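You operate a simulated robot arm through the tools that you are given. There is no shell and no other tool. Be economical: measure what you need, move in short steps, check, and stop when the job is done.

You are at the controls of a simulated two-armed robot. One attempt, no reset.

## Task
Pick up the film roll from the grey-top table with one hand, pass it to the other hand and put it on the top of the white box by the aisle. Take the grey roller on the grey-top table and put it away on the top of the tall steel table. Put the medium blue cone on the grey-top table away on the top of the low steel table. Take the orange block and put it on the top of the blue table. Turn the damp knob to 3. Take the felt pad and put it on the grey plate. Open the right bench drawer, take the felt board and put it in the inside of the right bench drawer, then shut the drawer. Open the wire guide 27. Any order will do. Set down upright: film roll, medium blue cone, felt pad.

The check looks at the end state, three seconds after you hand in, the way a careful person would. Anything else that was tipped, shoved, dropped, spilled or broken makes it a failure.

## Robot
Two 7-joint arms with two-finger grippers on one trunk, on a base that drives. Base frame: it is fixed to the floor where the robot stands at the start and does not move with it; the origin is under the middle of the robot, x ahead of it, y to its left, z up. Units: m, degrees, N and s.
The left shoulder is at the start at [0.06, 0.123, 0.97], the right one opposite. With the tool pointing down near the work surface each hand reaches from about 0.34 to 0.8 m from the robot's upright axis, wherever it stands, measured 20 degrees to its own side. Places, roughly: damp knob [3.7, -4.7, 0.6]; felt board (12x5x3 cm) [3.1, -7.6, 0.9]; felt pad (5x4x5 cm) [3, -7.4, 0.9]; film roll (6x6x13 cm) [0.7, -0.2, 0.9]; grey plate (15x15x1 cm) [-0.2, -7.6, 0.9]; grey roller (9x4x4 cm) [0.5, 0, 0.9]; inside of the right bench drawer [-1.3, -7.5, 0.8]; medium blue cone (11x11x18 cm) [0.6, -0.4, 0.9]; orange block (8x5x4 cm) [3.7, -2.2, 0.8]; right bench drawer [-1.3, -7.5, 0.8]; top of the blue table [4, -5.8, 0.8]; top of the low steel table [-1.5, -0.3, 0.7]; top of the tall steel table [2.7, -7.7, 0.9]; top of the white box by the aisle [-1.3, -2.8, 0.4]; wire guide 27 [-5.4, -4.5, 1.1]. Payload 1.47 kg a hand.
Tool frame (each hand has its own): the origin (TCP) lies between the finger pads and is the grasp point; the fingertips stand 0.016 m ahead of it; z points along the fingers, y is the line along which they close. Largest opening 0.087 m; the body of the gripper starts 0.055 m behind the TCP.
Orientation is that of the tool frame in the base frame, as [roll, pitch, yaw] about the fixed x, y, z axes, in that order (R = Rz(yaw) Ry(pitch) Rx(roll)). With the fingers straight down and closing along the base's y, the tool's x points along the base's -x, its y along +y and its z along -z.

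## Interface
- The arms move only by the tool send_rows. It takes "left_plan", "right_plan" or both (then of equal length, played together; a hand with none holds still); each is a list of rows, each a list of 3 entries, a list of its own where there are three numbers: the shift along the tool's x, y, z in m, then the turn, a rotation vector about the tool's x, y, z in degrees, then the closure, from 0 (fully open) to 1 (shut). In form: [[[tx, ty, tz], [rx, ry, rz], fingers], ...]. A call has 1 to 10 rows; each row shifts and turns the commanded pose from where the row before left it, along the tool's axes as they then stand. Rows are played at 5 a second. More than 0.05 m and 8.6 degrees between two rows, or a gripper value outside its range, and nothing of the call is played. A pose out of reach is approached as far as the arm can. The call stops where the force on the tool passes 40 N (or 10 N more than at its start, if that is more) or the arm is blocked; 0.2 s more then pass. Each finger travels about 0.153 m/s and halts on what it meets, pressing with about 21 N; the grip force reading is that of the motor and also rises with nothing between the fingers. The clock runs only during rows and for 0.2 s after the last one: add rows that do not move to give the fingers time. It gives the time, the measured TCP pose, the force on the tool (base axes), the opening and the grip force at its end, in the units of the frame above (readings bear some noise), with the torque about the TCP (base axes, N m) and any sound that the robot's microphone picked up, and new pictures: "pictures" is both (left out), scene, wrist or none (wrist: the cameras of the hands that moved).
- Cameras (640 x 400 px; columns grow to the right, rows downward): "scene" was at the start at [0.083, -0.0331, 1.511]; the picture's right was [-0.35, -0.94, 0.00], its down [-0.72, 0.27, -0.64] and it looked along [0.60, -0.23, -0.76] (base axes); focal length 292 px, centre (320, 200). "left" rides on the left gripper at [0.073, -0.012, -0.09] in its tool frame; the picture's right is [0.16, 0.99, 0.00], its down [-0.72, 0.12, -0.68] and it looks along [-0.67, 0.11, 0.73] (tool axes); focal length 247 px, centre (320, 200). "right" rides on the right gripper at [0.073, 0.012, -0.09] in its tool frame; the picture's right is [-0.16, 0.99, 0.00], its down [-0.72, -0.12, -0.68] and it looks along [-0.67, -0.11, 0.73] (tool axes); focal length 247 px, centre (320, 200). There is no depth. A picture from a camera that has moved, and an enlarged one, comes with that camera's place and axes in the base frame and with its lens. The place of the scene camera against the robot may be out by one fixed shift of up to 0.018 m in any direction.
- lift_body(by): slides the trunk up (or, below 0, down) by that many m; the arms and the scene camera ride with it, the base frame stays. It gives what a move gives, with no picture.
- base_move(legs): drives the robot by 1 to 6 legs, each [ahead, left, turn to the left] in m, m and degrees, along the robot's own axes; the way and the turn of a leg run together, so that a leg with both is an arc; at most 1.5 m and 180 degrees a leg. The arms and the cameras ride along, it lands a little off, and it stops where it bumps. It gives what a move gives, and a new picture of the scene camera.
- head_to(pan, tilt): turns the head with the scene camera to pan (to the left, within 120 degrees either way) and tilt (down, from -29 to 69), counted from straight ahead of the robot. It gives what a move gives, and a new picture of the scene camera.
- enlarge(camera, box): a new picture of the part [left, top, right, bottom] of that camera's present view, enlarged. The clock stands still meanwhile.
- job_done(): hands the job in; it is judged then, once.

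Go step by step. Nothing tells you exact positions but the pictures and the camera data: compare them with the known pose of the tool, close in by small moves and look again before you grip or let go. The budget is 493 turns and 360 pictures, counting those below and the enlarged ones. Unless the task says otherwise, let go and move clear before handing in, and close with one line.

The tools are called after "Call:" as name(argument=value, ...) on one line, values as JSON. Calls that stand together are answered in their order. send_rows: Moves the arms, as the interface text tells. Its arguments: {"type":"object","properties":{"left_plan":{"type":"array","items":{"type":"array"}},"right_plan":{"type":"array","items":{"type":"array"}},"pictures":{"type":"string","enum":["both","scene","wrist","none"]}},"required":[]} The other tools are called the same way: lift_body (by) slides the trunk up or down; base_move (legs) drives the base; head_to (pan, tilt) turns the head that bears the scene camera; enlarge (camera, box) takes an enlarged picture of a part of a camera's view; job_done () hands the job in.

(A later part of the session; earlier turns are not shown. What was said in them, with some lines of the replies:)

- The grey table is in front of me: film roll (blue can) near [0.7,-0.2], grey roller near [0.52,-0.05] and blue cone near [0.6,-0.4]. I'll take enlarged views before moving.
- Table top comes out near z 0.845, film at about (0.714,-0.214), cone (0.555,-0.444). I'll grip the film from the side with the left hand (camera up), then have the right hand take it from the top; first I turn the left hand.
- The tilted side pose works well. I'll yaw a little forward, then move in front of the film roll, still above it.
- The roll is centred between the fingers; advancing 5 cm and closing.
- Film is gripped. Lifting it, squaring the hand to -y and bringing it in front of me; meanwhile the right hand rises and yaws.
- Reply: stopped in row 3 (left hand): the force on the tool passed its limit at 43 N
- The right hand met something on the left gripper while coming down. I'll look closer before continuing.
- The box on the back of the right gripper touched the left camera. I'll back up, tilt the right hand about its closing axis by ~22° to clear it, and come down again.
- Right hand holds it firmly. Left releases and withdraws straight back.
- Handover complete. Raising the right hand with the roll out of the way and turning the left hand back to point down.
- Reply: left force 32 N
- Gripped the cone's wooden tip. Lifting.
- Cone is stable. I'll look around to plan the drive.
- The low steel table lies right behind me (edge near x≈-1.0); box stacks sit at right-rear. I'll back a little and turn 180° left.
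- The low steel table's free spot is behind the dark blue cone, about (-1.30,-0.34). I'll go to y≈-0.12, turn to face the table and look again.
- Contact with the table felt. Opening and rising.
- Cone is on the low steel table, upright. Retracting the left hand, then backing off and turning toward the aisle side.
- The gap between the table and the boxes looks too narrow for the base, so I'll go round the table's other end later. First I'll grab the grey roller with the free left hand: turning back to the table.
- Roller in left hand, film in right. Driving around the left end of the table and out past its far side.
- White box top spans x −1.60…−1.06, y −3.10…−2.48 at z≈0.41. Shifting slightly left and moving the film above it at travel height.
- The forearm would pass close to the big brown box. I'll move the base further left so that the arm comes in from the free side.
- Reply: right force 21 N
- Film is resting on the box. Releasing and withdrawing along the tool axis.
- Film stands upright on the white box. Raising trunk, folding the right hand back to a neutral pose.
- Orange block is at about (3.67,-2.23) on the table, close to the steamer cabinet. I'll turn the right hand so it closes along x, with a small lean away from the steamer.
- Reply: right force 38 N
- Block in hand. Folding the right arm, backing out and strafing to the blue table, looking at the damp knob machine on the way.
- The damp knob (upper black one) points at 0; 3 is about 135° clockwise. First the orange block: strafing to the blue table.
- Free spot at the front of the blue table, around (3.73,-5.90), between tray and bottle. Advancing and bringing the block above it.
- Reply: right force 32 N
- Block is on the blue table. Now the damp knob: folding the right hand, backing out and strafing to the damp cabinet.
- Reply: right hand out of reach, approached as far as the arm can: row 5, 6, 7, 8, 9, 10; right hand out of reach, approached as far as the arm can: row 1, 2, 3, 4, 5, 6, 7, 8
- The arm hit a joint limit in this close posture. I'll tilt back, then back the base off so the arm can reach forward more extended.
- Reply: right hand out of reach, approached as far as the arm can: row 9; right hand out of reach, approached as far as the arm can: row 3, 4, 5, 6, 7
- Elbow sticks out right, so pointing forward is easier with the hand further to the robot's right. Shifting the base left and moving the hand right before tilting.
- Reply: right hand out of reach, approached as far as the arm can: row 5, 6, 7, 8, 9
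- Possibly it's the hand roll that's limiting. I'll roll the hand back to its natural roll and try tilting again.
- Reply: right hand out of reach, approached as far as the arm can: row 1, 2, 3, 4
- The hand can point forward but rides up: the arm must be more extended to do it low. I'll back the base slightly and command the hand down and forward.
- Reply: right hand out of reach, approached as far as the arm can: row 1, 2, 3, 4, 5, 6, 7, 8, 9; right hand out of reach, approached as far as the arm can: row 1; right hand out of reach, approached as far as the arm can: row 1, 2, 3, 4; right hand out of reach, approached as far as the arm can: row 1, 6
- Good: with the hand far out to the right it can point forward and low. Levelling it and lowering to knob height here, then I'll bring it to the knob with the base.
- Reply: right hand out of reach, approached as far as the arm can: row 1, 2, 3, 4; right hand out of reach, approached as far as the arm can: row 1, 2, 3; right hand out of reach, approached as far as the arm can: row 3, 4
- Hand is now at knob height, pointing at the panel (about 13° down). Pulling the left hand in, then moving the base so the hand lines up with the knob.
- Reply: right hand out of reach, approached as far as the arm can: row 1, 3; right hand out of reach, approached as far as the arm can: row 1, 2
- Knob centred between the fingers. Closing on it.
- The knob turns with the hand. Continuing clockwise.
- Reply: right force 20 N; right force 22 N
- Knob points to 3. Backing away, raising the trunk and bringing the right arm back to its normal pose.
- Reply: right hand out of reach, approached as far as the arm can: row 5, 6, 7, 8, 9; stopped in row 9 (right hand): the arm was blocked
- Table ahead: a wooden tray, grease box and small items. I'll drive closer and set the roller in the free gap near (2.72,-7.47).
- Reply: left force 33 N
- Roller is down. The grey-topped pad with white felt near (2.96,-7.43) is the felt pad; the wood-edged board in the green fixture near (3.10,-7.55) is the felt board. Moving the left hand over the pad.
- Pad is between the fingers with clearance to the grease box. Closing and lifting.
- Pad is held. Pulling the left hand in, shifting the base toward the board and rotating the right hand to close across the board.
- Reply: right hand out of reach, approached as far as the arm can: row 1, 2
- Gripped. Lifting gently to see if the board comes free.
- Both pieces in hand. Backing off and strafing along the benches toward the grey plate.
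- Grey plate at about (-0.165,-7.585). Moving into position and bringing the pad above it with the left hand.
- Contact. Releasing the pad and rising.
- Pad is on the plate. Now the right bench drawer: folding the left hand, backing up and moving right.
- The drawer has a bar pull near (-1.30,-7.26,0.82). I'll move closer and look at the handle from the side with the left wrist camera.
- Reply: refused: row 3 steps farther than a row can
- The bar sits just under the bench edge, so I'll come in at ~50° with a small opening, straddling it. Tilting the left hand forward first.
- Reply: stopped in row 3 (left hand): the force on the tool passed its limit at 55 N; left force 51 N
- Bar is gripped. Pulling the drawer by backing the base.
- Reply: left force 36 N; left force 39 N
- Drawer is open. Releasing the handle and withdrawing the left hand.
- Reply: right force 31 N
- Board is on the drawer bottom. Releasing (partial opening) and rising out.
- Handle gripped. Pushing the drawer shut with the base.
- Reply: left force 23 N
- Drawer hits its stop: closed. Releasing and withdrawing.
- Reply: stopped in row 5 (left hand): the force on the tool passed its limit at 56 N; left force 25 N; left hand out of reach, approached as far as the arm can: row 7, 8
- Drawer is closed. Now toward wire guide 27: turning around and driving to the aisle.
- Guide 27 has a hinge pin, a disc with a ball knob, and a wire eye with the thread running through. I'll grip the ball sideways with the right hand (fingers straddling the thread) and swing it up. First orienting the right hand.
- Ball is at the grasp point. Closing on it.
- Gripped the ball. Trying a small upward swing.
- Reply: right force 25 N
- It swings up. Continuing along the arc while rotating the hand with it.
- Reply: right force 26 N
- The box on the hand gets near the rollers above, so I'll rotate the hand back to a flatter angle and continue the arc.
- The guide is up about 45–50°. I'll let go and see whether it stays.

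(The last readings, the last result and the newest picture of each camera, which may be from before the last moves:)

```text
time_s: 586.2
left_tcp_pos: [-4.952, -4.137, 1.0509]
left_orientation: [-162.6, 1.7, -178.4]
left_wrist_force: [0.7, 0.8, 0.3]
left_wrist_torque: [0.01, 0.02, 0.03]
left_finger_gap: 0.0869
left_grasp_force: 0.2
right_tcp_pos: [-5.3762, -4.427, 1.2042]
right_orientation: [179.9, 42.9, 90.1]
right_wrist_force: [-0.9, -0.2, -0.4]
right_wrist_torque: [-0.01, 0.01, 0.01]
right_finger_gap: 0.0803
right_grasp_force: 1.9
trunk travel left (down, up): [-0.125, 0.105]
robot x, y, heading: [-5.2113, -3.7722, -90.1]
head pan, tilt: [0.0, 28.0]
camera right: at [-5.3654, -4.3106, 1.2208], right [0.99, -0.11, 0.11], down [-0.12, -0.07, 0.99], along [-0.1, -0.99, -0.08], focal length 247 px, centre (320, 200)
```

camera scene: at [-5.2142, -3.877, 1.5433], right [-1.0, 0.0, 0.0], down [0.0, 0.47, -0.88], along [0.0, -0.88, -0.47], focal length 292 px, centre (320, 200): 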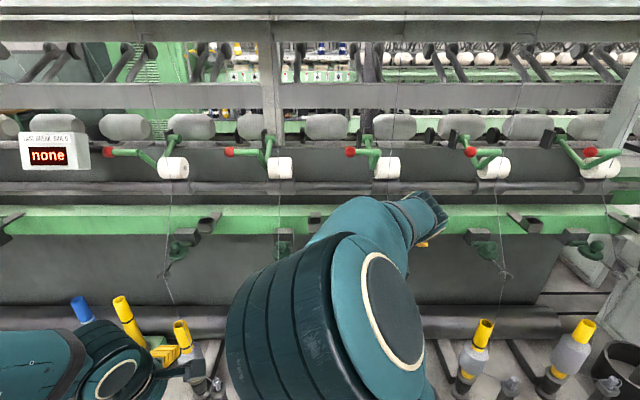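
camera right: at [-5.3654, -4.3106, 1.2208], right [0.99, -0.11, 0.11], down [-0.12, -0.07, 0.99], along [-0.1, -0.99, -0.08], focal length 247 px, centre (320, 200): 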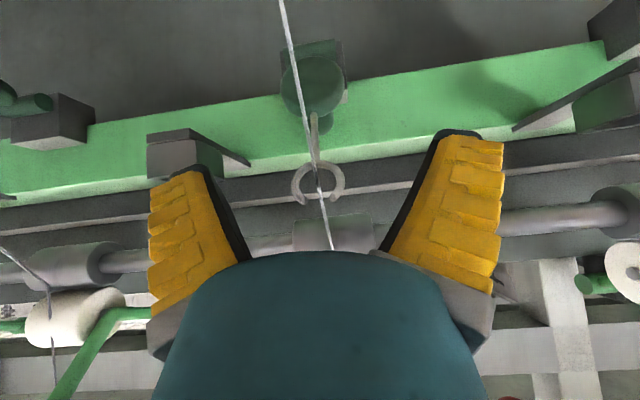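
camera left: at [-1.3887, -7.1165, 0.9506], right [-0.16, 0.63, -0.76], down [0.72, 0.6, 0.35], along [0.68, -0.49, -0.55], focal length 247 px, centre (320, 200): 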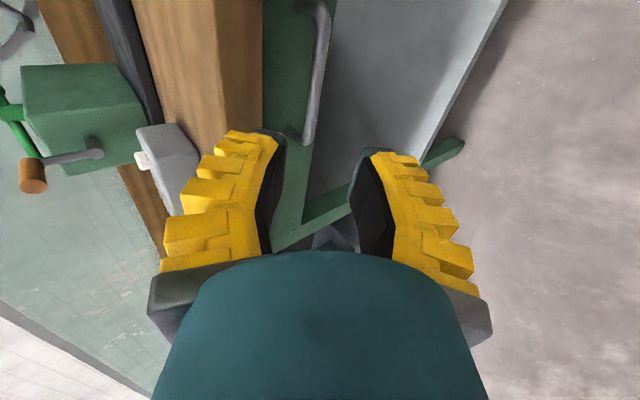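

The guide flipped fully up and stays there. Withdrawing the right hand.

Call:
send_rows(right_plan=[[[0.029, 0, -0.027], [0, 0, 0], 0], [[0.029, 0, -0.027], [0, 0, 0], 0], [[0.029, 0, -0.027], [0, 0, 0], 0], [[0.029, 0, -0.027], [0, 0, 0], 0], [[0.029, 0, -0.027], [0, 0, 0], 0]], pictures="none")

Call:
base_move(legs=[[-0.35, 0, 0]])

Call:
enlarge(camera="scene", box=[260, 110, 480, 260])

```text
time_s: 587.6
left_tcp_pos: [-4.9503, -4.1368, 1.0504]
left_orientation: [-162.5, 1.7, -178.5]
left_wrist_force: [0.1, 0.0, 0.0]
left_wrist_torque: [0.0, 0.0, 0.03]
left_finger_gap: 0.087
left_grasp_force: 0.1
right_tcp_pos: [-5.4172, -4.2334, 1.1868]
right_orientation: [178.1, 40.2, 83.4]
right_wrist_force: [-0.1, -0.4, -0.2]
right_wrist_torque: [0.01, 0.04, -0.03]
right_finger_gap: 0.0868
right_grasp_force: 0.1
trunk travel left (down, up): [-0.125, 0.105]
robot x, y, heading: [-5.2125, -3.7701, -90.3]
head pan, tilt: [0.0, 28.0]
stopped in row 5 (right hand): the arm was blocked; the commanded pose is now the measured one
```

```text
time_s: 589.9
left_tcp_pos: [-4.9512, -3.7838, 1.0513]
left_orientation: [-162.6, 1.7, -178.4]
left_wrist_force: [0.2, 0.2, 0.5]
left_wrist_torque: [0.0, 0.02, 0.04]
left_finger_gap: 0.0874
left_grasp_force: 0.1
right_tcp_pos: [-5.4175, -3.8797, 1.1866]
right_orientation: [178.0, 40.4, 83.4]
right_wrist_force: [0.1, -0.1, -0.3]
right_wrist_torque: [-0.01, 0.01, 0.0]
right_finger_gap: 0.0871
right_grasp_force: 0.2
trunk travel left (down, up): [-0.125, 0.105]
robot x, y, heading: [-5.2165, -3.4171, -90.1]
head pan, tilt: [0.0, 28.0]
camera scene: at [-5.2139, -3.522, 1.5435], right [-1.0, 0.0, 0.0], down [0.0, 0.47, -0.88], along [0.0, -0.88, -0.47], focal length 292 px, centre (320, 200)
```

scene: 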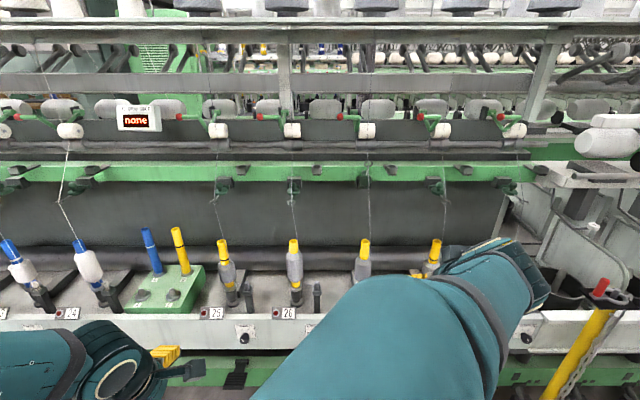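

```text
2.67 times, centred on (370, 185) of scene
camera zoom: at [-5.2139, -3.522, 1.5435], right [-1.0, 0.0, 0.0], down [0.0, 0.47, -0.88], along [0.0, -0.88, -0.47], focal length 778 px, centre (187, 240)
```

zoom: 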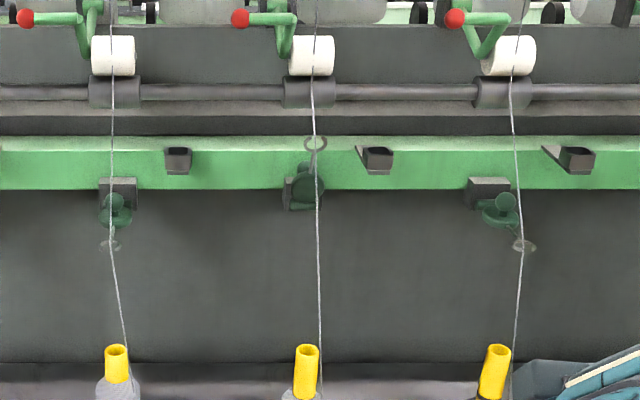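

Guide 27 now stands open and its neighbours are unchanged. Both hands are empty and clear, so I'm handing in.

Call:
job_done()

```text
The job is handed in.
```

I did all eight tasks and handed the job in with both hands empty and clear; no check result has come back yet. The film roll, cone and felt pad were set down upright, the damp knob reads 3, the board is in the shut drawer and wire guide 27 is up.
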